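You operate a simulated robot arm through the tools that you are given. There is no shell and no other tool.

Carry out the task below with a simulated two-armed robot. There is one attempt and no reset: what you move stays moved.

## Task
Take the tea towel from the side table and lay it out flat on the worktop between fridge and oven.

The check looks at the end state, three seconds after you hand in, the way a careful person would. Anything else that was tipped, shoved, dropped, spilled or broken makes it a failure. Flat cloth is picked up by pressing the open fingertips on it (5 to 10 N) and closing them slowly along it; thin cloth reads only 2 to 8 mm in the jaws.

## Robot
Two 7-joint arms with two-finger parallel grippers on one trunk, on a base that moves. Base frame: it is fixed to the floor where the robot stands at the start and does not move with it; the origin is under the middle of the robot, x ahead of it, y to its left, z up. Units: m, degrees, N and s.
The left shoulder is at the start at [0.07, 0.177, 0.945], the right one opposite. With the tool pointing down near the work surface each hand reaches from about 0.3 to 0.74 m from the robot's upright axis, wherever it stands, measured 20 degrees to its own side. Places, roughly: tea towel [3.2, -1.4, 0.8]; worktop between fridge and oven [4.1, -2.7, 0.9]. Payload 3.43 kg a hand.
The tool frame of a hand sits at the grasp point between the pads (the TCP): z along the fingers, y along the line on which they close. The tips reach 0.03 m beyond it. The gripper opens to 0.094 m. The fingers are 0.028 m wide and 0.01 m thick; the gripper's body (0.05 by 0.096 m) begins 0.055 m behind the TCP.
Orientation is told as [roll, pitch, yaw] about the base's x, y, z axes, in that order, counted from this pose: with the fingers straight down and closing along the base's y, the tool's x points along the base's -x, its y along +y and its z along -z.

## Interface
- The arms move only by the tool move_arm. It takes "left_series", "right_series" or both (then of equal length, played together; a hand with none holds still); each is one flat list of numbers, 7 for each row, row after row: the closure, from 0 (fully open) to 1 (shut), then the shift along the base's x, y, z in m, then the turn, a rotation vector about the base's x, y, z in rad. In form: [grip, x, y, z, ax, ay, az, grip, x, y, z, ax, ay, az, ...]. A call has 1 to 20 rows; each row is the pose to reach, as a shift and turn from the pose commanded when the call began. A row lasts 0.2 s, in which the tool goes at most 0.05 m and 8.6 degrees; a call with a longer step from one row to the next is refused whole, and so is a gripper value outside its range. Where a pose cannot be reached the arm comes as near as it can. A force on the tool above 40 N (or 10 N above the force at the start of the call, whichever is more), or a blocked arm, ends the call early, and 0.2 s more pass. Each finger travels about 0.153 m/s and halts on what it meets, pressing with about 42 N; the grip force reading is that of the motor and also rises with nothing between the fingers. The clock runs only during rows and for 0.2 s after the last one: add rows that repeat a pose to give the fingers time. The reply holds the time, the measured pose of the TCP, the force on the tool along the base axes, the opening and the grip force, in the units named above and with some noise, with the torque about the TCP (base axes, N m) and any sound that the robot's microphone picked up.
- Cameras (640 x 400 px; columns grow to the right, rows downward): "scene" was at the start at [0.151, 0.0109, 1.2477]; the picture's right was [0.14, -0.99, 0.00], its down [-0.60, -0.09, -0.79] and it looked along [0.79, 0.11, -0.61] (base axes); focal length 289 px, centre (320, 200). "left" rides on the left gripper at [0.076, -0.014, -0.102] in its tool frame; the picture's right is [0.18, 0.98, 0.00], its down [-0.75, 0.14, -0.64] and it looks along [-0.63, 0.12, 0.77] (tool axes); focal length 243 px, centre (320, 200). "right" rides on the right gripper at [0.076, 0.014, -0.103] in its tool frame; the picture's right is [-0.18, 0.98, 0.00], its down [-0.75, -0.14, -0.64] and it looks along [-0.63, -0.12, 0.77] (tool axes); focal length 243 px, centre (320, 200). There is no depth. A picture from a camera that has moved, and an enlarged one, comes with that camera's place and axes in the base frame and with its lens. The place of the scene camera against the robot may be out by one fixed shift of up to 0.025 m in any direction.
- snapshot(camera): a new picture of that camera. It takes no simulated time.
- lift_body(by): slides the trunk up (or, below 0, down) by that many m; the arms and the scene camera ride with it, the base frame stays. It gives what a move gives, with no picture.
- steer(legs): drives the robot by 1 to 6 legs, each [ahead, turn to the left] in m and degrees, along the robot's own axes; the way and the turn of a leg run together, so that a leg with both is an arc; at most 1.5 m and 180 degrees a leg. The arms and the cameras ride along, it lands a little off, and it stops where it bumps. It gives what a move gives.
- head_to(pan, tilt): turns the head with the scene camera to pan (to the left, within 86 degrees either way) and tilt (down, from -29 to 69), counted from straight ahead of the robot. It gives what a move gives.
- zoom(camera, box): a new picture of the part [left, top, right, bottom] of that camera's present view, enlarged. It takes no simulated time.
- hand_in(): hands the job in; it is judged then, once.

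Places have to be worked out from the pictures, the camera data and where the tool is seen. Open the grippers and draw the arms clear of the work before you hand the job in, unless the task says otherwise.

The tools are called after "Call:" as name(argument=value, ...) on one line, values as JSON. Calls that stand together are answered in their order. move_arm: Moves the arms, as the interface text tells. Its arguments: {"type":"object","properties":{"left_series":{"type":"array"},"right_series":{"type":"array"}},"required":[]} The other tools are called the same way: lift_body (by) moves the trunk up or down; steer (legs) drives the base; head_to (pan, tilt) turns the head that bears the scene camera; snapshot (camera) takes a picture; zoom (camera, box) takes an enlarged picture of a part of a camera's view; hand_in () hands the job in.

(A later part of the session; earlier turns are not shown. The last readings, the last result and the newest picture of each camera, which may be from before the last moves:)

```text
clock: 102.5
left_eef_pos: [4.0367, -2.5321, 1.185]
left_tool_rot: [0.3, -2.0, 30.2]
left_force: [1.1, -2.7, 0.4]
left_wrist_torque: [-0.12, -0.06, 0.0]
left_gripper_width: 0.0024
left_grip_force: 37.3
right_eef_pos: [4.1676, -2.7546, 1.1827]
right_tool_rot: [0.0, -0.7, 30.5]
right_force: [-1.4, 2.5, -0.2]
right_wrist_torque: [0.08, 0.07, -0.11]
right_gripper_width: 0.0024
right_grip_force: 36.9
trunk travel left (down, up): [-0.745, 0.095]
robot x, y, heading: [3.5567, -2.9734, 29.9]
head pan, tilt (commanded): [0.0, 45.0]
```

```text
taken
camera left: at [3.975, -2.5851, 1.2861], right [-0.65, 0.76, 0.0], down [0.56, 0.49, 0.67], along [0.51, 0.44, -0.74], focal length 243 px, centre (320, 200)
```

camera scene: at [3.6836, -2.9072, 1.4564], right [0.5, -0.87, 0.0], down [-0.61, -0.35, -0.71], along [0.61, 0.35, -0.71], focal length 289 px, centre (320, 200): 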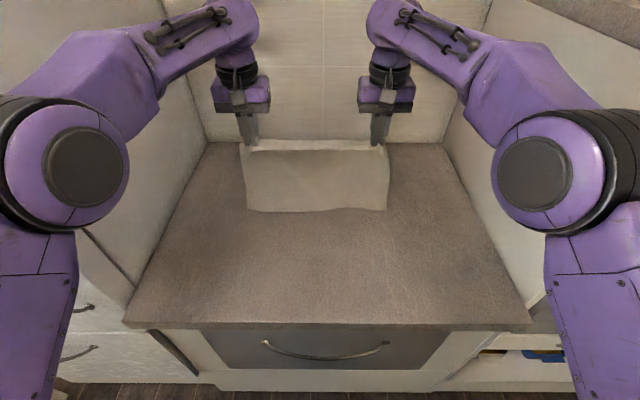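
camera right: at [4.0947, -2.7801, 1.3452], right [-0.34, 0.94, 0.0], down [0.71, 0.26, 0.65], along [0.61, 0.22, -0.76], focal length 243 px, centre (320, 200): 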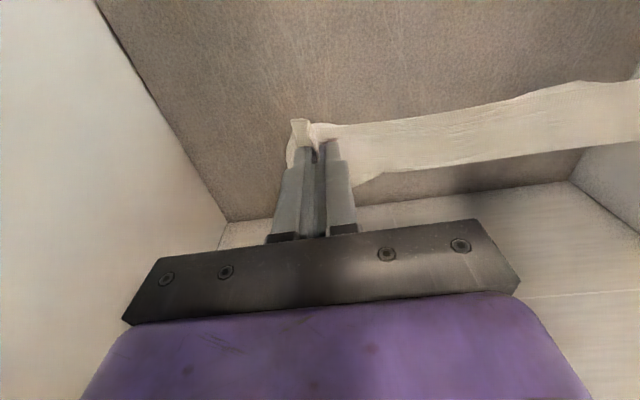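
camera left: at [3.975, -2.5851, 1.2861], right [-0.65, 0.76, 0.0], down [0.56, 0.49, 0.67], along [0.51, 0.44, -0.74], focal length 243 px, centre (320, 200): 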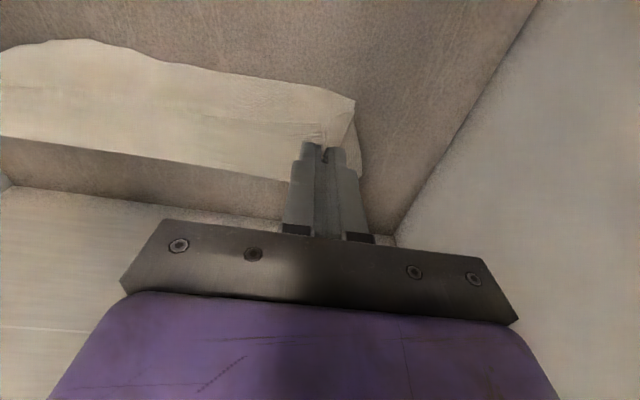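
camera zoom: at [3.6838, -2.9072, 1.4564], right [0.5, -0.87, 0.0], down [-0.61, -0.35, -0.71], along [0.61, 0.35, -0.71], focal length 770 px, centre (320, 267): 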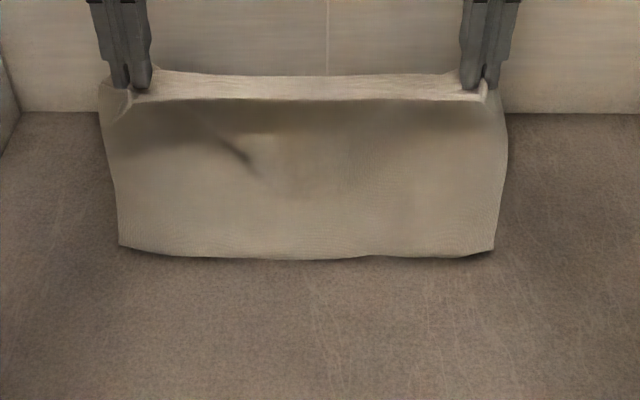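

The towel now hangs straight under the hands (the earlier look was mid-swing), its free edge about 5 cm above the worktop. To gain reach I raise the trunk again and will lower the hands instead, which brings the wrists nearer to shoulder height.

Call:
lift_body(by=0.09)

Call:
move_arm(left_series=[1, 0.0, 0.0, -0.03, 0, 0, 0, 1, 0.0, 0.0, -0.06, 0, 0, 0, 1, 0.01, 0.006, -0.09, 0, 0, 0, 1, 0.02, 0.0117, -0.09, 0, 0, 0, 1, 0.0303, 0.0175, -0.09, 0, 0, 0, 1, 0.0303, 0.0175, -0.09, 0, 0, 0], right_series=[1, 0.0, 0.0, -0.03, 0, 0, 0, 1, 0.0, 0.0, -0.06, 0, 0, 0, 1, 0.01, 0.006, -0.09, 0, 0, 0, 1, 0.02, 0.0117, -0.09, 0, 0, 0, 1, 0.0303, 0.0175, -0.09, 0, 0, 0, 1, 0.0303, 0.0175, -0.09, 0, 0, 0])

Call:
snapshot(camera="scene")

Call:
snapshot(camera="left")

```text
clock: 103.8
left_eef_pos: [4.0352, -2.5334, 1.2754]
left_tool_rot: [0.4, -1.9, 30.3]
left_force: [2.2, -3.9, -0.2]
left_wrist_torque: [-0.09, -0.06, 0.0]
left_gripper_width: 0.0024
left_grip_force: 36.5
right_eef_pos: [4.1674, -2.7546, 1.2737]
right_tool_rot: [0.0, -0.8, 30.7]
right_force: [-1.6, 2.8, -0.1]
right_wrist_torque: [0.06, 0.04, -0.05]
right_gripper_width: 0.0024
right_grip_force: 36.9
trunk travel left (down, up): [-0.835, 0.005]
robot x, y, heading: [3.5556, -2.9709, 29.9]
head pan, tilt (commanded): [0.0, 45.0]
```

```text
clock: 105.2
left_eef_pos: [4.0645, -2.5162, 1.1868]
left_tool_rot: [0.3, -2.1, 30.2]
left_force: [2.2, -5.0, 0.2]
left_wrist_torque: [-0.12, -0.09, -0.01]
left_gripper_width: 0.0023
left_grip_force: 37.5
right_eef_pos: [4.1968, -2.7376, 1.1839]
right_tool_rot: [0.0, -0.7, 30.6]
right_force: [-2.5, 2.8, -0.3]
right_wrist_torque: [0.11, 0.06, -0.04]
right_gripper_width: 0.0025
right_grip_force: 37.1
trunk travel left (down, up): [-0.835, 0.005]
robot x, y, heading: [3.5547, -2.9682, 29.9]
head pan, tilt (commanded): [0.0, 45.0]
```

```text
taken
camera scene: at [3.6829, -2.9078, 1.5465], right [0.5, -0.87, 0.0], down [-0.61, -0.35, -0.71], along [0.61, 0.35, -0.71], focal length 289 px, centre (320, 200)
```

scene: 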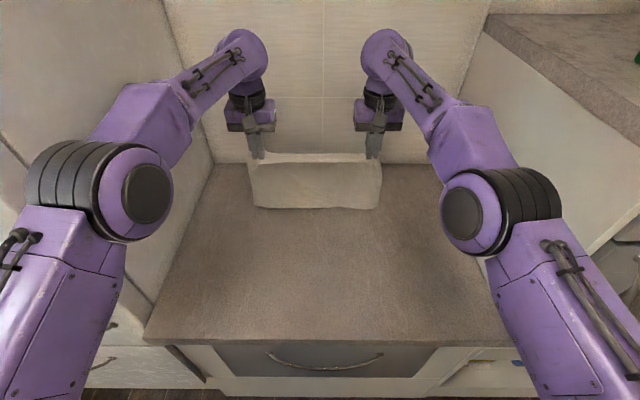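

```text
taken
camera left: at [4.0041, -2.5676, 1.2863], right [-0.65, 0.76, 0.0], down [0.56, 0.49, 0.67], along [0.51, 0.44, -0.74], focal length 243 px, centre (320, 200)
```

left: 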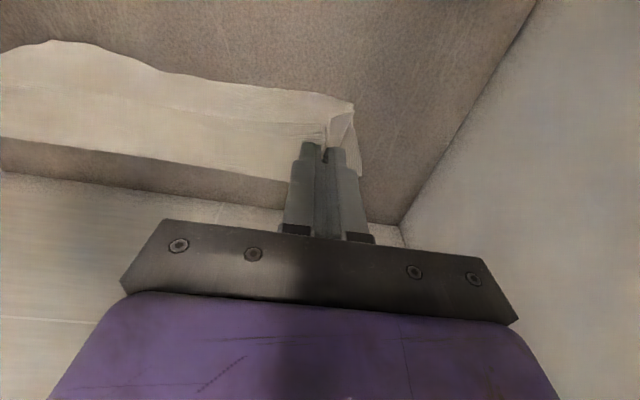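

Hands reached offset 2.265 with no strain. I lower them 5.5 cm with a slight further forward move, to bring the free edge just to the surface, then look.

Call:
move_arm(left_series=[1, 0.006, 0.0035, -0.02, 0, 0, 0, 1, 0.012, 0.007, -0.04, 0, 0, 0, 1, 0.013, 0.0075, -0.055, 0, 0, 0, 1, 0.013, 0.0075, -0.055, 0, 0, 0], right_series=[1, 0.006, 0.0035, -0.02, 0, 0, 0, 1, 0.012, 0.007, -0.04, 0, 0, 0, 1, 0.013, 0.0075, -0.055, 0, 0, 0, 1, 0.013, 0.0075, -0.055, 0, 0, 0])

Call:
zoom(camera="scene", box=[200, 110, 440, 260])

Call:
snapshot(camera="left")

```text
clock: 106.2
left_eef_pos: [4.0791, -2.508, 1.1294]
left_tool_rot: [0.1, -2.1, 30.2]
left_force: [7.3, -11.3, -1.0]
left_wrist_torque: [-0.4, -0.18, 0.02]
left_gripper_width: 0.0022
left_grip_force: 36.8
right_eef_pos: [4.2105, -2.7374, 1.1258]
right_tool_rot: [0.0, -0.8, 30.6]
right_force: [-7.9, 12.8, -0.5]
right_wrist_torque: [0.37, 0.22, -0.1]
right_gripper_width: 0.0024
right_grip_force: 37.3
right hand out of reach, approached as far as the arm can: row 1, 2, 3, 4
trunk travel left (down, up): [-0.835, 0.005]
robot x, y, heading: [3.5533, -2.9714, 29.9]
head pan, tilt (commanded): [0.0, 45.0]
```

```text
2.67 times, centred on (320, 185) of scene
camera zoom: at [3.6833, -2.9072, 1.5464], right [0.5, -0.87, 0.0], down [-0.61, -0.35, -0.71], along [0.61, 0.35, -0.71], focal length 770 px, centre (320, 240)
```

zoom: 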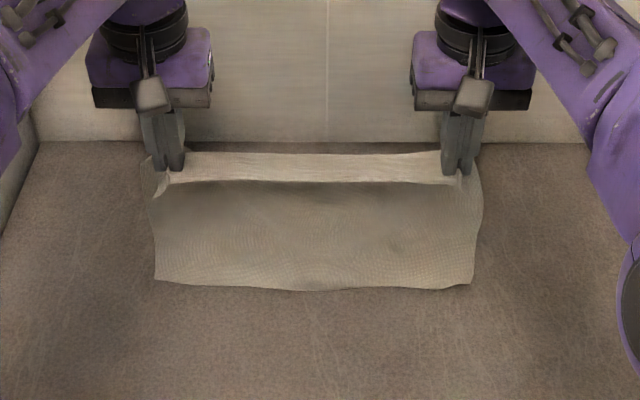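

```text
taken
camera left: at [4.0175, -2.5604, 1.2295], right [-0.65, 0.76, 0.0], down [0.56, 0.49, 0.67], along [0.51, 0.44, -0.74], focal length 243 px, centre (320, 200)
```

left: 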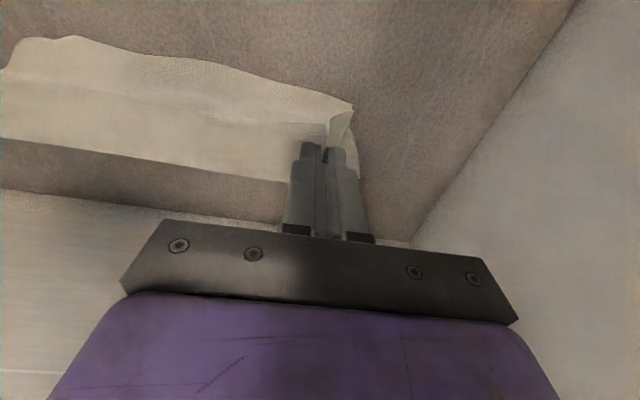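

The free edge is at the surface now, and tension rose to ~12 N because the right arm is at its limit; moving back will relax that. I now lay the towel: hands go back toward me while descending along a near-taut arc, first half.

Call:
move_arm(left_series=[1, -0.0186, -0.0108, -0.0065, 0, 0, 0, 1, -0.0372, -0.0215, -0.013, 0, 0, 0, 1, -0.0546, -0.0315, -0.023, 0, 0, 0, 1, -0.0719, -0.0415, -0.033, 0, 0, 0, 1, -0.087, -0.0503, -0.0455, 0, 0, 0, 1, -0.1022, -0.059, -0.058, 0, 0, 0], right_series=[1, -0.0186, -0.0108, -0.0065, 0, 0, 0, 1, -0.0372, -0.0215, -0.013, 0, 0, 0, 1, -0.0546, -0.0315, -0.023, 0, 0, 0, 1, -0.0719, -0.0415, -0.033, 0, 0, 0, 1, -0.087, -0.0503, -0.0455, 0, 0, 0, 1, -0.1022, -0.059, -0.058, 0, 0, 0])

Call:
snapshot(camera="scene")

Call:
zoom(camera="scene", box=[200, 110, 440, 260])

Call:
snapshot(camera="left")

```text
clock: 107.5
left_eef_pos: [3.9767, -2.5674, 1.0743]
left_tool_rot: [0.3, -2.1, 30.4]
left_force: [5.5, -10.0, 0.3]
left_wrist_torque: [-0.31, -0.16, 0.01]
left_gripper_width: 0.0022
left_grip_force: 37.0
right_eef_pos: [4.107, -2.7967, 1.0733]
right_tool_rot: [0.0, -0.8, 30.7]
right_force: [-5.1, 10.2, 0.8]
right_wrist_torque: [0.28, 0.17, -0.07]
right_gripper_width: 0.0025
right_grip_force: 37.1
trunk travel left (down, up): [-0.835, 0.005]
robot x, y, heading: [3.5517, -2.9731, 30.0]
head pan, tilt (commanded): [0.0, 45.0]
```

```text
taken
camera scene: at [3.6829, -2.9077, 1.5465], right [0.5, -0.87, 0.0], down [-0.61, -0.35, -0.71], along [0.61, 0.35, -0.71], focal length 289 px, centre (320, 200)
```

scene: 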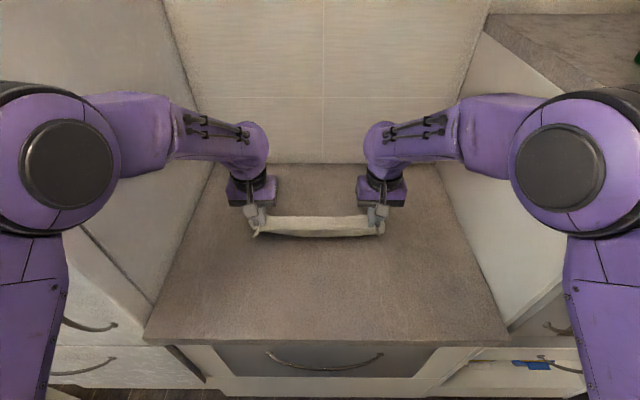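

```text
2.67 times, centred on (320, 185) of scene
camera zoom: at [3.6829, -2.9077, 1.5465], right [0.5, -0.87, 0.0], down [-0.61, -0.35, -0.71], along [0.61, 0.35, -0.71], focal length 770 px, centre (320, 240)
```

zoom: 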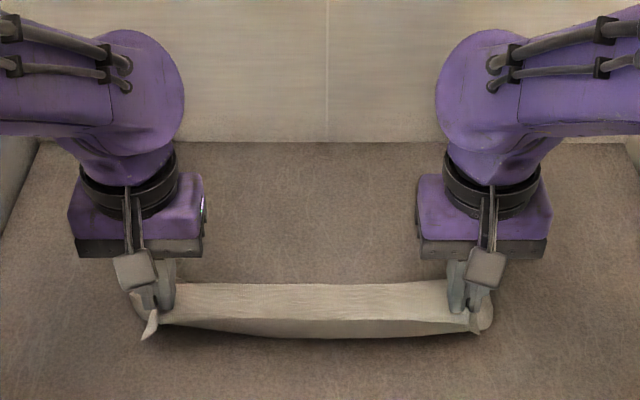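

```text
taken
camera left: at [3.915, -2.6201, 1.1739], right [-0.65, 0.76, 0.0], down [0.56, 0.49, 0.67], along [0.51, 0.44, -0.74], focal length 243 px, centre (320, 200)
```

left: 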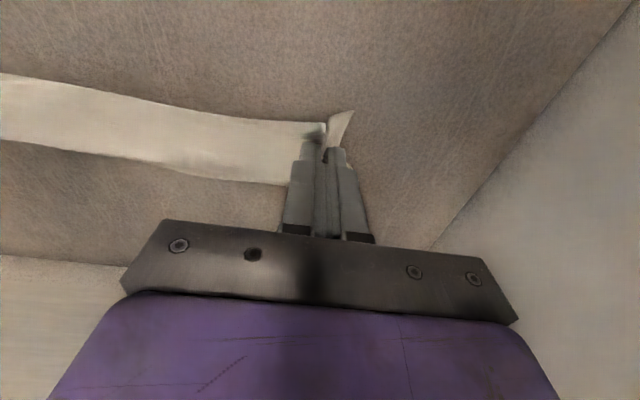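

The towel's lower part trails forward behind the hands as intended; the hands are at offset 2.16 with tips ~14 cm above the surface. I continue back and down with the hands 6 mm closer together to ease the ~10 N tension.

Call:
move_arm(left_series=[1, -0.0111, -0.0099, -0.0145, 0, 0, 0, 1, -0.0236, -0.0171, -0.029, 0, 0, 0, 1, -0.0345, -0.0234, -0.044, 0, 0, 0, 1, -0.0453, -0.0296, -0.059, 0, 0, 0, 1, -0.054, -0.0346, -0.074, 0, 0, 0, 1, -0.0626, -0.0396, -0.089, 0, 0, 0], right_series=[1, -0.0141, -0.0047, -0.0145, 0, 0, 0, 1, -0.0266, -0.0119, -0.029, 0, 0, 0, 1, -0.0375, -0.0182, -0.044, 0, 0, 0, 1, -0.0483, -0.0244, -0.059, 0, 0, 0, 1, -0.057, -0.0294, -0.074, 0, 0, 0, 1, -0.0656, -0.0344, -0.089, 0, 0, 0])

Call:
snapshot(camera="scene")

Call:
zoom(camera="scene", box=[200, 150, 440, 300])

Call:
snapshot(camera="left")

Call:
snapshot(camera="right")

```text
clock: 109.0
left_eef_pos: [3.916, -2.6072, 0.9833]
left_tool_rot: [0.4, -2.0, 30.1]
left_force: [1.3, -1.6, -0.1]
left_wrist_torque: [-0.08, -0.03, -0.02]
left_gripper_width: 0.0022
left_grip_force: 37.3
right_eef_pos: [4.0438, -2.8313, 0.9812]
right_tool_rot: [0.0, -0.8, 30.6]
right_force: [-1.4, 2.3, -0.8]
right_wrist_torque: [0.07, 0.03, -0.07]
right_gripper_width: 0.0023
right_grip_force: 36.8
trunk travel left (down, up): [-0.835, 0.005]
robot x, y, heading: [3.5553, -2.9706, 30.0]
head pan, tilt (commanded): [0.0, 45.0]
```

```text
taken
camera scene: at [3.6835, -2.9072, 1.5464], right [0.5, -0.87, 0.0], down [-0.61, -0.35, -0.71], along [0.61, 0.35, -0.71], focal length 289 px, centre (320, 200)
```

scene: 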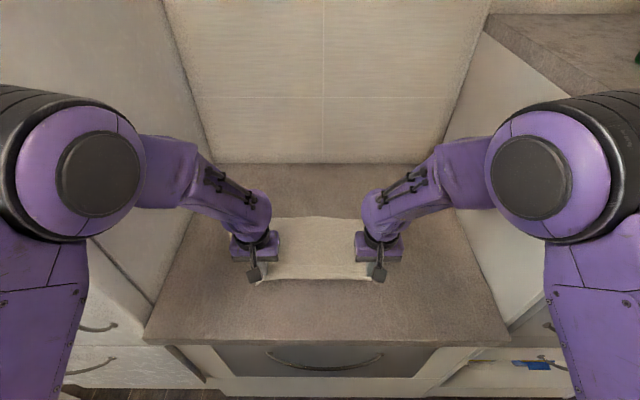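

```text
2.67 times, centred on (320, 225) of scene
camera zoom: at [3.6835, -2.9072, 1.5464], right [0.5, -0.87, 0.0], down [-0.61, -0.35, -0.71], along [0.61, 0.35, -0.71], focal length 770 px, centre (320, 133)
```

zoom: 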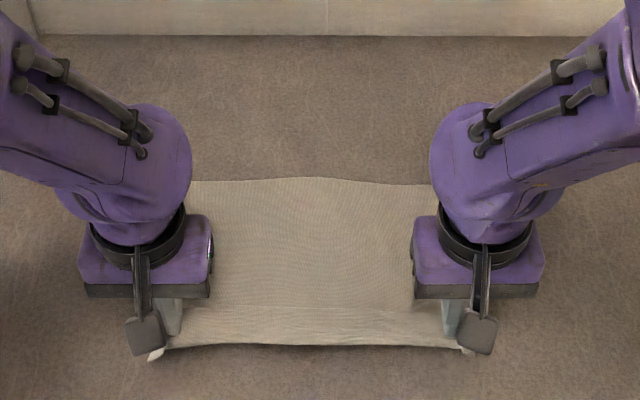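

```text
taken
camera left: at [3.8536, -2.6595, 1.0832], right [-0.65, 0.76, 0.0], down [0.56, 0.49, 0.67], along [0.51, 0.44, -0.74], focal length 243 px, centre (320, 200)
```

left: 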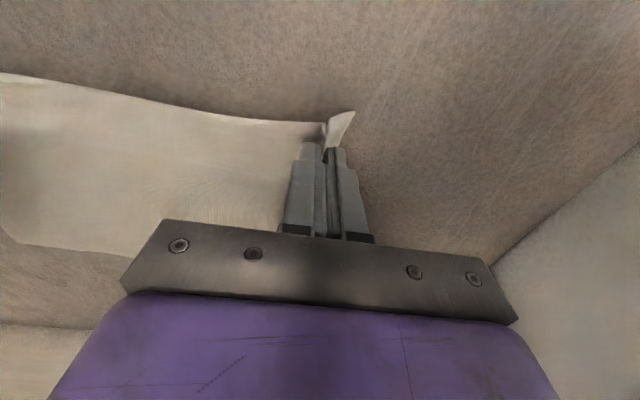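

```text
taken
camera right: at [3.9686, -2.857, 1.0834], right [-0.34, 0.94, 0.0], down [0.71, 0.26, 0.65], along [0.61, 0.22, -0.76], focal length 243 px, centre (320, 200)
```

right: 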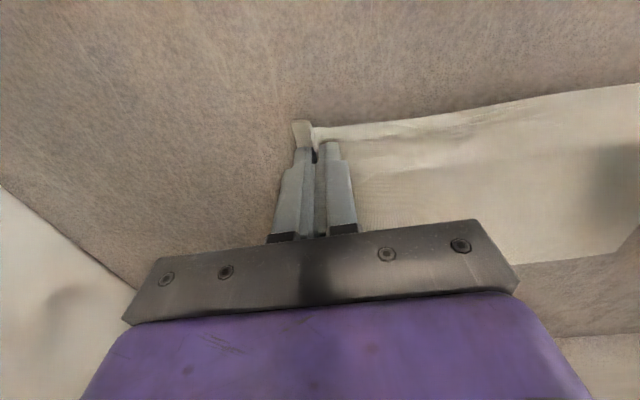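

The towel is lying forward of the hands with its back edge at offset ~2.31, and tips are ~5 cm above the surface. I go further down and slightly back to keep it smooth.

Call:
move_arm(left_series=[1, -0.0061, -0.0035, -0.01, 0, 0, 0, 1, -0.0104, -0.006, -0.02, 0, 0, 0, 1, -0.013, -0.0075, -0.028, 0, 0, 0, 1, -0.013, -0.0075, -0.028, 0, 0, 0], right_series=[1, -0.0061, -0.0035, -0.01, 0, 0, 0, 1, -0.0104, -0.006, -0.02, 0, 0, 0, 1, -0.013, -0.0075, -0.028, 0, 0, 0, 1, -0.013, -0.0075, -0.028, 0, 0, 0])

Call:
zoom(camera="scene", box=[200, 150, 440, 300])

Call:
snapshot(camera="left")

```text
clock: 110.0
left_eef_pos: [3.9016, -2.6146, 0.9543]
left_tool_rot: [0.3, -2.1, 30.3]
left_force: [1.4, -2.5, 0.3]
left_wrist_torque: [-0.12, -0.06, 0.02]
left_gripper_width: 0.0024
left_grip_force: 36.6
right_eef_pos: [4.0288, -2.8398, 0.9537]
right_tool_rot: [0.0, -0.8, 30.7]
right_force: [-1.8, 3.3, -0.2]
right_wrist_torque: [0.08, 0.03, -0.08]
right_gripper_width: 0.0025
right_grip_force: 37.2
trunk travel left (down, up): [-0.835, 0.005]
robot x, y, heading: [3.557, -2.9734, 29.8]
head pan, tilt (commanded): [0.0, 45.0]
```

```text
2.67 times, centred on (320, 225) of scene
camera zoom: at [3.6829, -2.9076, 1.5465], right [0.5, -0.87, 0.0], down [-0.61, -0.35, -0.71], along [0.61, 0.35, -0.71], focal length 770 px, centre (320, 133)
```

zoom: 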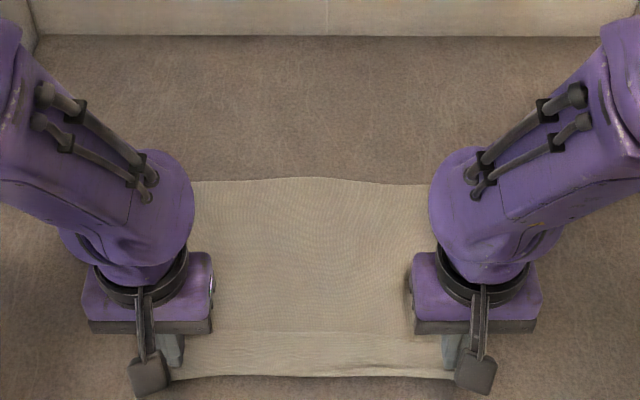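

```text
taken
camera left: at [3.8402, -2.6674, 1.055], right [-0.65, 0.76, 0.0], down [0.56, 0.49, 0.67], along [0.51, 0.44, -0.74], focal length 243 px, centre (320, 200)
```

left: 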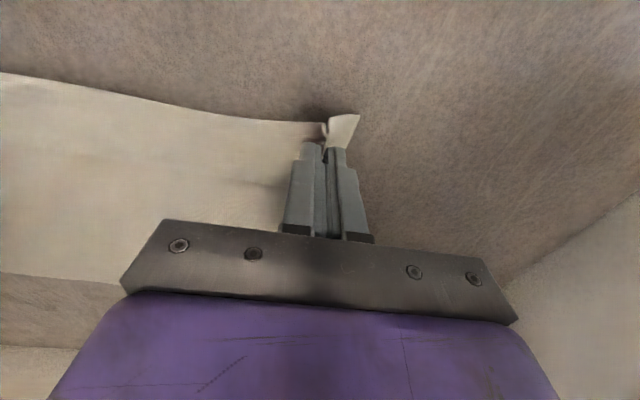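

The towel stays smooth and its back edge has not moved. I lower further in small steps to feel for the surface.

Call:
move_arm(left_series=[1, 0, 0, -0.004, 0, 0, 0, 1, 0, 0, -0.008, 0, 0, 0, 1, 0, 0, -0.012, 0, 0, 0, 1, 0, 0, -0.012, 0, 0, 0], right_series=[1, 0, 0, -0.004, 0, 0, 0, 1, 0, 0, -0.008, 0, 0, 0, 1, 0, 0, -0.012, 0, 0, 0, 1, 0, 0, -0.012, 0, 0, 0])

```text
clock: 111.0
left_eef_pos: [3.9013, -2.6157, 0.9452]
left_tool_rot: [0.2, -2.2, 30.2]
left_force: [-0.7, -1.3, 4.4]
left_wrist_torque: [-0.06, -0.03, 0.01]
left_gripper_width: 0.0023
left_grip_force: 37.4
right_eef_pos: [4.028, -2.8395, 0.9413]
right_tool_rot: [0.0, -0.9, 30.6]
right_force: [-0.9, 2.5, 1.3]
right_wrist_torque: [0.07, 0.08, -0.08]
right_gripper_width: 0.0022
right_grip_force: 36.7
trunk travel left (down, up): [-0.835, 0.005]
robot x, y, heading: [3.5564, -2.9685, 30.0]
head pan, tilt (commanded): [0.0, 45.0]
```

Contact: the left tip presses 4.4 N at TCP 0.945, the right is just touching; the worktop is at about z 0.913. I lower the right 2 mm and the left a touch.

Call:
move_arm(left_series=[1, 0, 0, -0.0005, 0, 0, 0, 1, 0, 0, -0.0005, 0, 0, 0], right_series=[1, 0, 0, -0.001, 0, 0, 0, 1, 0, 0, -0.0015, 0, 0, 0])

Call:
snapshot(camera="left")

Call:
snapshot(camera="right")

```text
clock: 111.5
left_eef_pos: [3.8997, -2.6169, 0.9443]
left_tool_rot: [0.3, -2.2, 30.2]
left_force: [1.6, -2.2, 3.0]
left_wrist_torque: [-0.07, -0.04, -0.03]
left_gripper_width: 0.0025
left_grip_force: 37.4
right_eef_pos: [4.0279, -2.84, 0.9414]
right_tool_rot: [0.0, -1.1, 30.6]
right_force: [-1.5, 1.1, 17.5]
right_wrist_torque: [-0.02, 0.21, -0.05]
right_gripper_width: 0.0023
right_grip_force: 37.1
trunk travel left (down, up): [-0.835, 0.005]
robot x, y, heading: [3.5574, -2.9675, 30.0]
head pan, tilt (commanded): [0.0, 45.0]
```

```text
taken
camera left: at [3.8381, -2.6684, 1.0445], right [-0.65, 0.76, 0.0], down [0.56, 0.49, 0.67], along [0.51, 0.44, -0.74], focal length 243 px, centre (320, 200)
```

left: 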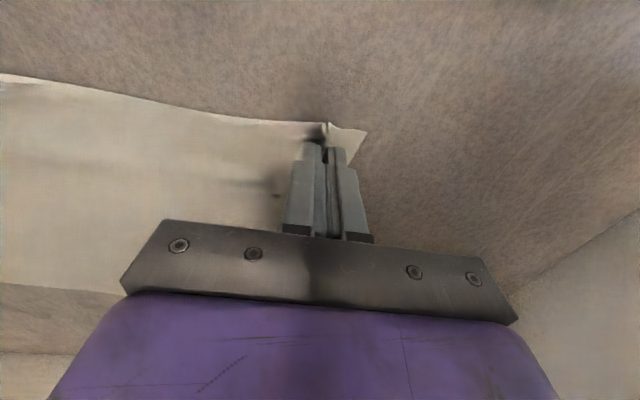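

```text
taken
camera right: at [3.9535, -2.8658, 1.0439], right [-0.34, 0.94, 0.0], down [0.71, 0.26, 0.66], along [0.62, 0.23, -0.75], focal length 243 px, centre (320, 200)
```

right: 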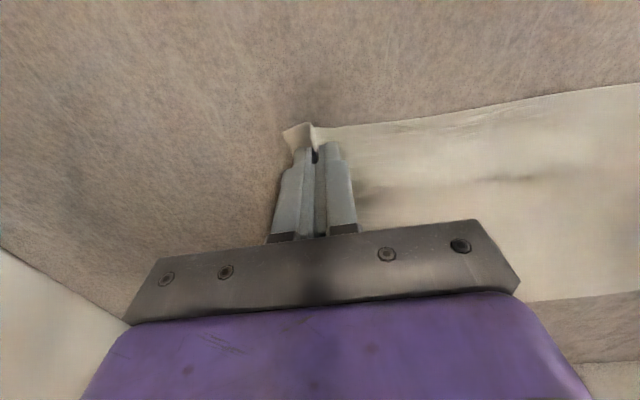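

Right presses 17 N, left 3 N; I balance that, then open both grippers slowly while pressing so the tips spread the gathered cloth back out.

Call:
move_arm(left_series=[1, 0, 0, -0.001, 0, 0, 0, 1, 0, 0, -0.001, 0, 0, 0], right_series=[1, 0, 0, 0.0007, 0, 0, 0, 1, 0, 0, 0.0007, 0, 0, 0])

```text
clock: 112.2
left_eef_pos: [3.9012, -2.6151, 0.943]
left_tool_rot: [0.4, -2.2, 30.3]
left_force: [1.5, -3.5, 5.2]
left_wrist_torque: [-0.09, -0.01, 0.0]
left_gripper_width: 0.0023
left_grip_force: 36.9
right_eef_pos: [4.0277, -2.8384, 0.9415]
right_tool_rot: [0.0, -1.1, 30.6]
right_force: [0.9, 4.5, 13.8]
right_wrist_torque: [0.07, 0.1, -0.07]
right_gripper_width: 0.0024
right_grip_force: 37.3
trunk travel left (down, up): [-0.835, 0.005]
robot x, y, heading: [3.5532, -2.9717, 29.9]
head pan, tilt (commanded): [0.0, 45.0]
```

Left 5 N, right 14 N — acceptable with the right eased half a millimetre. I open slowly now to about 6 cm.

Call:
move_arm(left_series=[0.96, 0, 0, -0.0005, 0, 0, 0, 0.92, 0, 0, -0.0005, 0, 0, 0, 0.88, 0, 0, -0.0005, 0, 0, 0, 0.84, 0, 0, -0.0005, 0, 0, 0, 0.8, 0, 0, -0.0005, 0, 0, 0, 0.76, 0, 0, -0.0005, 0, 0, 0, 0.72, 0, 0, -0.0005, 0, 0, 0, 0.68, 0, 0, -0.0005, 0, 0, 0, 0.64, 0, 0, -0.0005, 0, 0, 0, 0.6, 0, 0, -0.0005, 0, 0, 0], right_series=[0.96, 0, 0, 0.0005, 0, 0, 0, 0.92, 0, 0, 0.0005, 0, 0, 0, 0.88, 0, 0, 0.0005, 0, 0, 0, 0.84, 0, 0, 0.0005, 0, 0, 0, 0.8, 0, 0, 0.0005, 0, 0, 0, 0.76, 0, 0, 0.0005, 0, 0, 0, 0.72, 0, 0, 0.0005, 0, 0, 0, 0.68, 0, 0, 0.0005, 0, 0, 0, 0.64, 0, 0, 0.0005, 0, 0, 0, 0.6, 0, 0, 0.0005, 0, 0, 0])

Call:
snapshot(camera="left")

Call:
snapshot(camera="right")

```text
clock: 114.3
left_eef_pos: [3.9009, -2.6156, 0.9429]
left_tool_rot: [0.2, -2.1, 30.3]
left_force: [-0.5, 0.1, 0.0]
left_wrist_torque: [0.01, -0.04, 0.03]
left_gripper_width: 0.0375
left_grip_force: 0.0
right_eef_pos: [4.0274, -2.8395, 0.9415]
right_tool_rot: [0.0, -0.9, 30.6]
right_force: [-0.4, 0.0, 5.6]
right_wrist_torque: [-0.07, 0.08, 0.01]
right_gripper_width: 0.0368
right_grip_force: 0.1
trunk travel left (down, up): [-0.835, 0.005]
robot x, y, heading: [3.5554, -2.9702, 30.1]
head pan, tilt (commanded): [0.0, 45.0]
```

```text
taken
camera left: at [3.8395, -2.6675, 1.0431], right [-0.65, 0.76, 0.0], down [0.56, 0.49, 0.67], along [0.51, 0.44, -0.74], focal length 243 px, centre (320, 200)
```

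left: 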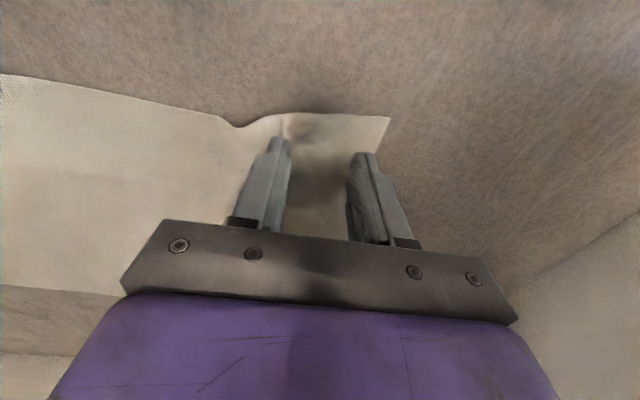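

```text
taken
camera right: at [3.9537, -2.8653, 1.0442], right [-0.34, 0.94, 0.0], down [0.71, 0.26, 0.65], along [0.61, 0.22, -0.76], focal length 243 px, centre (320, 200)
```

right: 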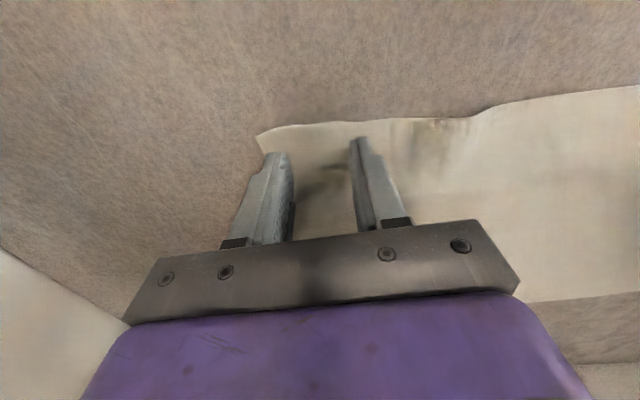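

The folds have opened out; a slight bulge shows just inside each inner finger. I now lift both hands straight up 5 cm, keeping the opening, and look.

Call:
move_arm(left_series=[0.6, 0, 0, 0.01, 0, 0, 0, 0.6, 0, 0, 0.03, 0, 0, 0, 0.6, 0, 0, 0.06, 0, 0, 0, 0.6, 0, 0, 0.06, 0, 0, 0], right_series=[0.6, 0, 0, 0.01, 0, 0, 0, 0.6, 0, 0, 0.03, 0, 0, 0, 0.6, 0, 0, 0.06, 0, 0, 0, 0.6, 0, 0, 0.06, 0, 0, 0])

Call:
snapshot(camera="left")

Call:
snapshot(camera="right")

Call:
zoom(camera="scene", box=[180, 170, 460, 345])

```text
clock: 115.3
left_eef_pos: [3.8987, -2.6148, 1.0]
left_tool_rot: [0.3, -2.0, 30.3]
left_force: [-0.1, -1.0, -0.1]
left_wrist_torque: [-0.02, 0.0, -0.01]
left_gripper_width: 0.0378
left_grip_force: 0.0
right_eef_pos: [4.0297, -2.8395, 1.0015]
right_tool_rot: [-0.1, -0.8, 30.6]
right_force: [1.0, -0.2, -0.3]
right_wrist_torque: [0.01, 0.02, 0.02]
right_gripper_width: 0.0379
right_grip_force: 0.1
trunk travel left (down, up): [-0.835, 0.005]
robot x, y, heading: [3.5516, -2.9699, 30.0]
head pan, tilt (commanded): [0.0, 45.0]
```

```text
taken
camera left: at [3.8383, -2.6662, 1.1016], right [-0.65, 0.76, 0.0], down [0.56, 0.49, 0.67], along [0.51, 0.44, -0.74], focal length 243 px, centre (320, 200)
```

left: 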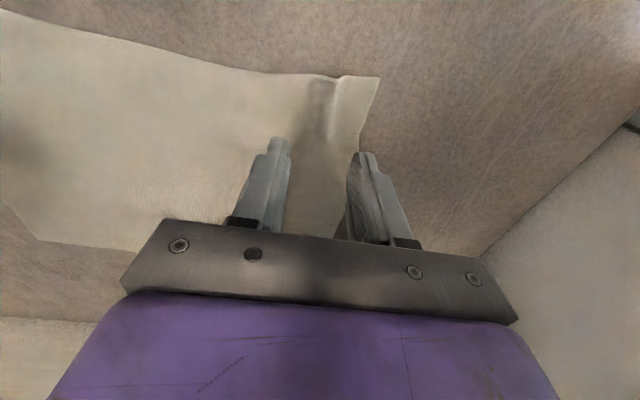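

```text
taken
camera right: at [3.9546, -2.8657, 1.1048], right [-0.34, 0.94, 0.0], down [0.71, 0.26, 0.65], along [0.61, 0.22, -0.76], focal length 243 px, centre (320, 200)
```

right: 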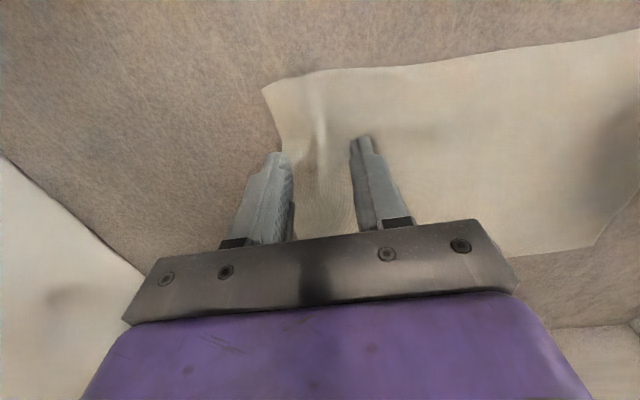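

```text
2.29 times, centred on (320, 258) of scene
camera zoom: at [3.6841, -2.907, 1.5463], right [0.5, -0.87, 0.0], down [-0.61, -0.35, -0.71], along [0.61, 0.35, -0.71], focal length 660 px, centre (320, 69)
```

zoom: 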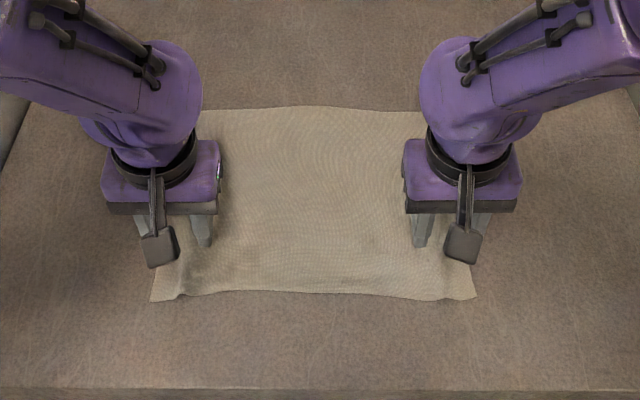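

The towel is released and lies nearly flat, with small ridges left where it was pinched. I raise the hands another 12 cm and draw them apart a little to see the whole towel.

Call:
move_arm(left_series=[0.6, -0.01, 0.0, 0.04, 0, 0, 0, 0.6, -0.02, 0.01, 0.08, 0, 0, 0, 0.6, -0.04, 0.025, 0.12, 0, 0, 0, 0.6, -0.065, 0.035, 0.14, 0, 0, 0, 0.6, -0.09, 0.04, 0.15, 0, 0, 0, 0.6, -0.09, 0.04, 0.15, 0, 0, 0], right_series=[0.6, -0.01, -0.005, 0.04, 0, 0, 0, 0.6, -0.01, -0.02, 0.08, 0, 0, 0, 0.6, -0.015, -0.045, 0.12, 0, 0, 0, 0.6, -0.03, -0.07, 0.14, 0, 0, 0, 0.6, -0.04, -0.095, 0.15, 0, 0, 0, 0.6, -0.04, -0.095, 0.15, 0, 0, 0])

Call:
snapshot(camera="scene")

Call:
zoom(camera="scene", box=[200, 190, 440, 340])

```text
clock: 116.8
left_eef_pos: [3.8098, -2.5738, 1.1537]
left_tool_rot: [0.2, -2.0, 30.2]
left_force: [0.1, 0.2, -0.4]
left_wrist_torque: [-0.02, -0.01, -0.01]
left_gripper_width: 0.0377
left_grip_force: 0.0
right_eef_pos: [3.9904, -2.9334, 1.1503]
right_tool_rot: [-0.1, -0.8, 30.6]
right_force: [0.0, 0.4, -0.5]
right_wrist_torque: [0.0, 0.04, 0.03]
right_gripper_width: 0.0376
right_grip_force: 0.0
trunk travel left (down, up): [-0.835, 0.005]
robot x, y, heading: [3.5566, -2.9746, 29.6]
head pan, tilt (commanded): [0.0, 45.0]
```

```text
taken
camera scene: at [3.684, -2.9053, 1.5462], right [0.5, -0.87, 0.0], down [-0.61, -0.35, -0.71], along [0.61, 0.35, -0.71], focal length 289 px, centre (320, 200)
```

scene: 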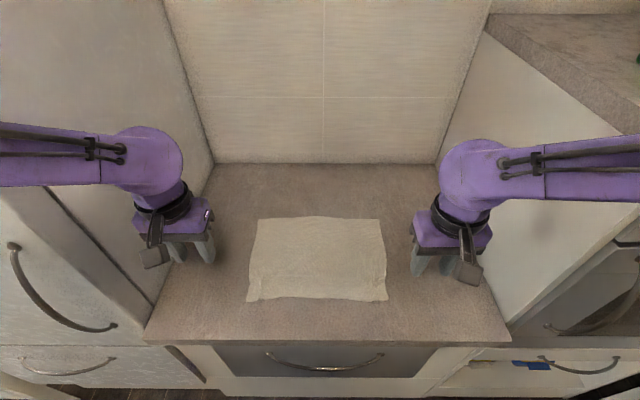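

```text
2.67 times, centred on (320, 265) of scene
camera zoom: at [3.684, -2.9053, 1.5462], right [0.5, -0.87, 0.0], down [-0.61, -0.35, -0.71], along [0.61, 0.35, -0.71], focal length 770 px, centre (320, 27)
```

zoom: 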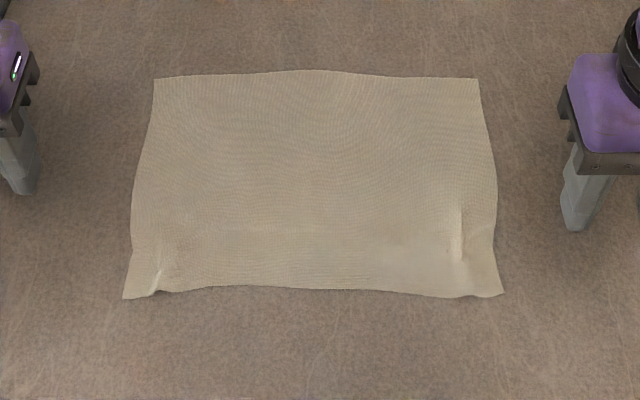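

The towel is laid out on the worktop, well inside its edges; two small creases remain near the front corners where it was pinched. I zoom in on these to judge whether smoothing is needed.

Call:
zoom(camera="scene", box=[235, 260, 315, 310])

Call:
zoom(camera="scene", box=[330, 255, 410, 305])

Call:
snapshot(camera="left")

Call:
snapshot(camera="right")

```text
8.00 times, centred on (275, 285) of scene
camera zoom: at [3.684, -2.9053, 1.5462], right [0.5, -0.87, 0.0], down [-0.61, -0.35, -0.71], along [0.61, 0.35, -0.71], focal length 2311 px, centre (680, -480)
```

zoom: 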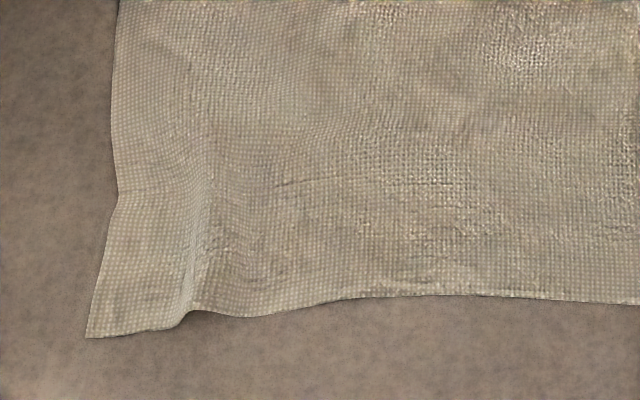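

```text
8.00 times, centred on (370, 280) of scene
camera zoom: at [3.684, -2.9053, 1.5462], right [0.5, -0.87, 0.0], down [-0.61, -0.35, -0.71], along [0.61, 0.35, -0.71], focal length 2311 px, centre (-80, -440)
```

zoom: 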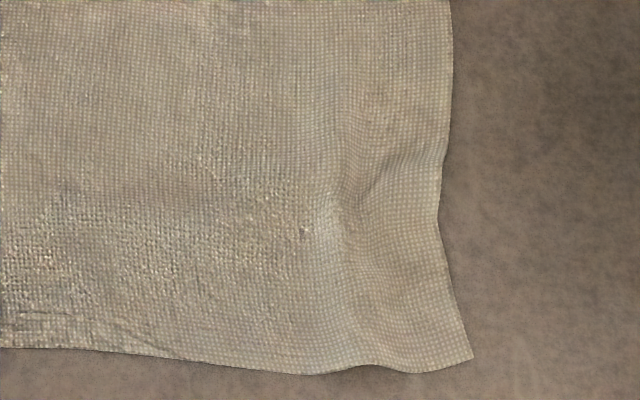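

```text
taken
camera left: at [3.7484, -2.6256, 1.2536], right [-0.65, 0.76, 0.0], down [0.56, 0.49, 0.67], along [0.51, 0.44, -0.74], focal length 243 px, centre (320, 200)
```

left: 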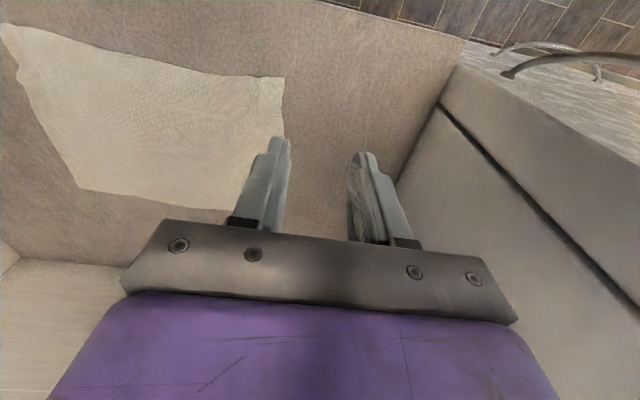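

```text
taken
camera right: at [3.9161, -2.96, 1.2525], right [-0.34, 0.94, 0.0], down [0.71, 0.26, 0.65], along [0.61, 0.22, -0.76], focal length 243 px, centre (320, 200)
```

right: 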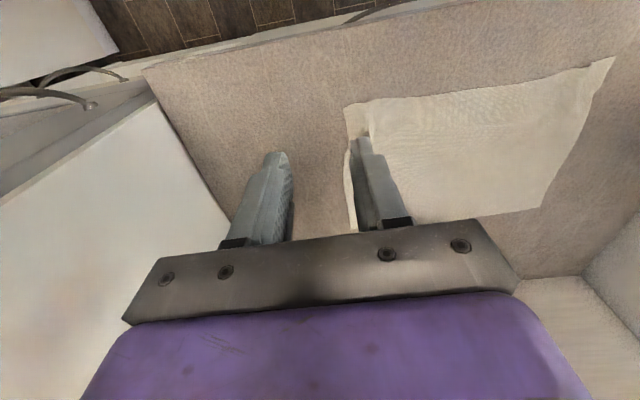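

The creases are shallow (up to ~1 cm at the front edge). I'll smooth them: with closed fingertips pressed lightly on the narrow strips outside each ridge and both hands drawn outward a little. First I position both closed hands above those strips.

Call:
move_arm(left_series=[0.7, 0.017, -0.0056, -0.03, 0, 0, 0, 0.8, 0.034, -0.0112, -0.06, 0, 0, 0, 0.9, 0.052, -0.017, -0.09, 0, 0, 0, 1, 0.069, -0.0226, -0.12, 0, 0, 0, 1, 0.0862, -0.0282, -0.15, 0, 0, 0, 1, 0.0862, -0.0282, -0.15, 0, 0, 0], right_series=[0.7, 0.011, 0.0143, -0.03, 0, 0, 0, 0.8, 0.022, 0.0286, -0.06, 0, 0, 0, 0.9, 0.033, 0.0429, -0.09, 0, 0, 0, 1, 0.044, 0.0571, -0.12, 0, 0, 0, 1, 0.055, 0.0714, -0.15, 0, 0, 0, 1, 0.055, 0.0714, -0.15, 0, 0, 0])

Call:
snapshot(camera="left")

Call:
snapshot(camera="right")

```text
clock: 118.2
left_eef_pos: [3.8952, -2.6043, 1.0022]
left_tool_rot: [0.3, -2.2, 30.3]
left_force: [-0.3, -0.1, 1.6]
left_wrist_torque: [0.06, -0.01, 0.03]
left_gripper_width: 0.0
left_grip_force: 32.9
right_eef_pos: [4.043, -2.8651, 1.0021]
right_tool_rot: [0.0, -1.0, 30.6]
right_force: [0.0, 0.3, -0.4]
right_wrist_torque: [-0.01, 0.0, 0.02]
right_gripper_width: 0.0
right_grip_force: 33.1
trunk travel left (down, up): [-0.835, 0.005]
robot x, y, heading: [3.5517, -2.9741, 29.6]
head pan, tilt (commanded): [0.0, 45.0]
```

```text
taken
camera left: at [3.834, -2.6576, 1.1022], right [-0.65, 0.76, 0.0], down [0.56, 0.49, 0.67], along [0.51, 0.44, -0.74], focal length 243 px, centre (320, 200)
```

left: 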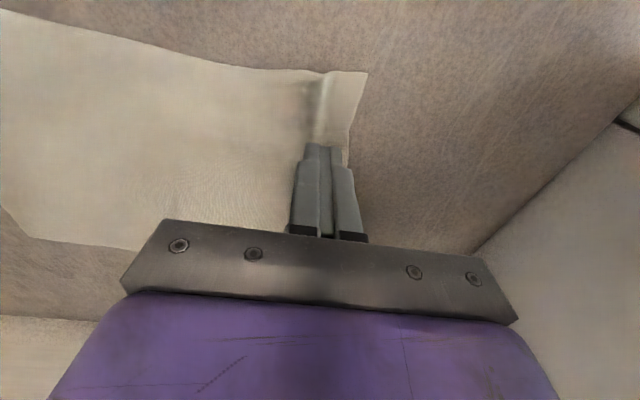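

```text
taken
camera right: at [3.9692, -2.8916, 1.1041], right [-0.34, 0.94, 0.0], down [0.71, 0.26, 0.65], along [0.61, 0.23, -0.76], focal length 243 px, centre (320, 200)
```

right: 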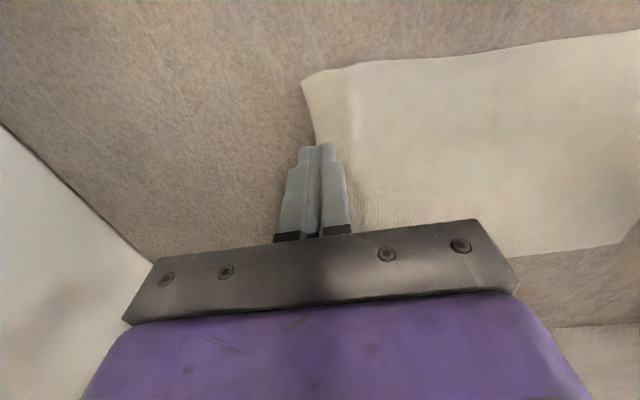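

Projecting straight down, the left tip would land on its ridge and the right tip at the cloth's edge; I correct the left 16 mm outward and the right 11 mm inward, and lower to z 0.96 for another check.

Call:
move_arm(left_series=[1, -0.004, 0.007, -0.01, 0, 0, 0, 1, -0.008, 0.0139, -0.02, 0, 0, 0, 1, -0.008, 0.0139, -0.042, 0, 0, 0, 1, -0.008, 0.0139, -0.042, 0, 0, 0], right_series=[1, -0.003, 0.005, -0.01, 0, 0, 0, 1, -0.0057, 0.0098, -0.02, 0, 0, 0, 1, -0.0057, 0.0098, -0.042, 0, 0, 0, 1, -0.0057, 0.0098, -0.042, 0, 0, 0])

Call:
snapshot(camera="left")

Call:
snapshot(camera="right")

```text
clock: 119.2
left_eef_pos: [3.8899, -2.59, 0.9588]
left_tool_rot: [0.3, -2.2, 30.2]
left_force: [-0.4, -0.1, -0.2]
left_wrist_torque: [0.03, -0.02, -0.01]
left_gripper_width: 0.0002
left_grip_force: 33.1
right_eef_pos: [4.0385, -2.8526, 0.96]
right_tool_rot: [0.0, -0.8, 30.6]
right_force: [-0.1, -0.6, -0.1]
right_wrist_torque: [0.03, -0.01, 0.01]
right_gripper_width: 0.0
right_grip_force: 33.1
trunk travel left (down, up): [-0.835, 0.005]
robot x, y, heading: [3.5547, -2.9673, 30.1]
head pan, tilt (commanded): [0.0, 45.0]
```

```text
taken
camera left: at [3.8281, -2.6422, 1.0599], right [-0.65, 0.76, 0.0], down [0.56, 0.49, 0.67], along [0.51, 0.44, -0.74], focal length 243 px, centre (320, 200)
```

left: 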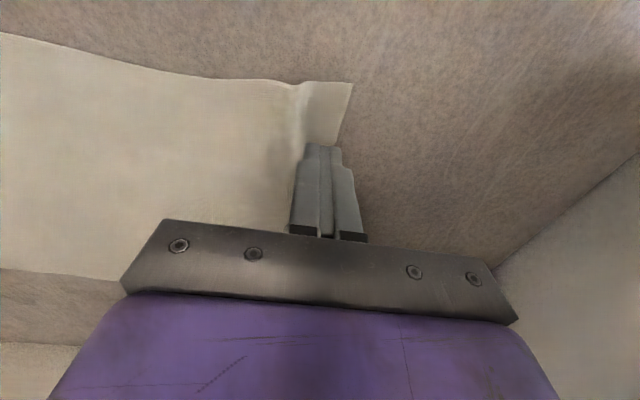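

```text
taken
camera right: at [3.9643, -2.8797, 1.0621], right [-0.34, 0.94, 0.0], down [0.71, 0.26, 0.65], along [0.61, 0.22, -0.76], focal length 243 px, centre (320, 200)
```

right: 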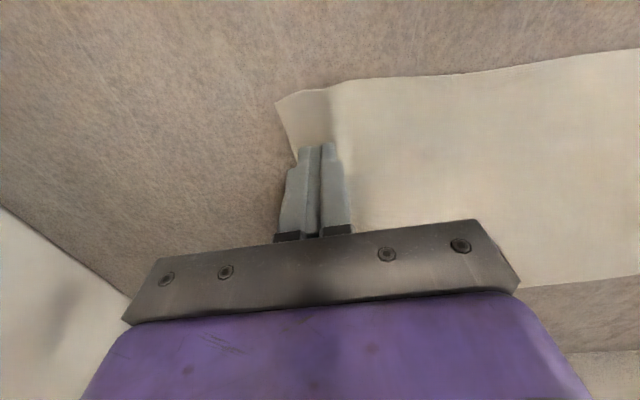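

Both touchdown points now fall on the strips between ridge and edge; I shift 12 mm nearer the front edge and lower gently to contact.

Call:
move_arm(left_series=[1, -0.0104, -0.006, -0.004, 0, 0, 0, 1, -0.0104, -0.006, -0.009, 0, 0, 0, 1, -0.0104, -0.006, -0.013, 0, 0, 0, 1, -0.0104, -0.006, -0.0155, 0, 0, 0, 1, -0.0104, -0.006, -0.0155, 0, 0, 0], right_series=[1, -0.0104, -0.006, -0.004, 0, 0, 0, 1, -0.0104, -0.006, -0.009, 0, 0, 0, 1, -0.0104, -0.006, -0.014, 0, 0, 0, 1, -0.0104, -0.006, -0.018, 0, 0, 0, 1, -0.0104, -0.006, -0.018, 0, 0, 0])

```text
clock: 120.3
left_eef_pos: [3.8792, -2.5974, 0.9436]
left_tool_rot: [0.3, -2.1, 30.3]
left_force: [-0.6, 0.1, -0.7]
left_wrist_torque: [0.01, 0.0, -0.01]
left_gripper_width: 0.0
left_grip_force: 33.2
right_eef_pos: [4.028, -2.858, 0.9414]
right_tool_rot: [0.1, -0.8, 30.5]
right_force: [0.0, 0.5, 1.8]
right_wrist_torque: [-0.02, -0.01, 0.01]
right_gripper_width: 0.0001
right_grip_force: 33.6
trunk travel left (down, up): [-0.835, 0.005]
robot x, y, heading: [3.5518, -2.9709, 29.9]
head pan, tilt (commanded): [0.0, 45.0]
```

Not quite pressing yet (right 2 N, left none); I lower the left 2 mm and the right 1 mm.

Call:
move_arm(left_series=[1, 0, 0, -0.001, 0, 0, 0, 1, 0, 0, -0.002, 0, 0, 0, 1, 0, 0, -0.002, 0, 0, 0], right_series=[1, 0, 0, -0.0005, 0, 0, 0, 1, 0, 0, -0.001, 0, 0, 0, 1, 0, 0, -0.001, 0, 0, 0])

```text
clock: 121.2
left_eef_pos: [3.8784, -2.5954, 0.9416]
left_tool_rot: [0.3, -2.1, 30.1]
left_force: [0.1, 1.0, 0.7]
left_wrist_torque: [-0.01, 0.02, 0.02]
left_gripper_width: 0.0001
left_grip_force: 33.5
right_eef_pos: [4.0266, -2.8586, 0.9412]
right_tool_rot: [0.0, -1.0, 30.6]
right_force: [3.2, 1.0, 15.7]
right_wrist_torque: [-0.09, 0.04, 0.03]
right_gripper_width: 0.0
right_grip_force: 33.0
trunk travel left (down, up): [-0.835, 0.005]
robot x, y, heading: [3.5545, -2.9724, 29.7]
head pan, tilt (commanded): [0.0, 45.0]
```

Right 16 N, left just touching; I lower the left 1.5 mm and raise the right 0.8 mm.

Call:
move_arm(left_series=[1, 0, 0, -0.0008, 0, 0, 0, 1, 0, 0, -0.0015, 0, 0, 0], right_series=[1, 0, 0, 0.0008, 0, 0, 0, 1, 0, 0, 0.0008, 0, 0, 0])

```text
clock: 121.8
left_eef_pos: [3.8778, -2.5953, 0.9428]
left_tool_rot: [0.3, -2.2, 30.3]
left_force: [1.1, -0.9, 12.0]
left_wrist_torque: [-0.1, 0.16, 0.02]
left_gripper_width: 0.0
left_grip_force: 32.4
right_eef_pos: [4.0262, -2.8596, 0.9412]
right_tool_rot: [0.0, -0.7, 30.6]
right_force: [-0.4, 1.8, 4.8]
right_wrist_torque: [-0.01, 0.05, -0.02]
right_gripper_width: 0.0001
right_grip_force: 33.7
trunk travel left (down, up): [-0.835, 0.005]
robot x, y, heading: [3.5547, -2.9735, 30.0]
head pan, tilt (commanded): [0.0, 45.0]
```

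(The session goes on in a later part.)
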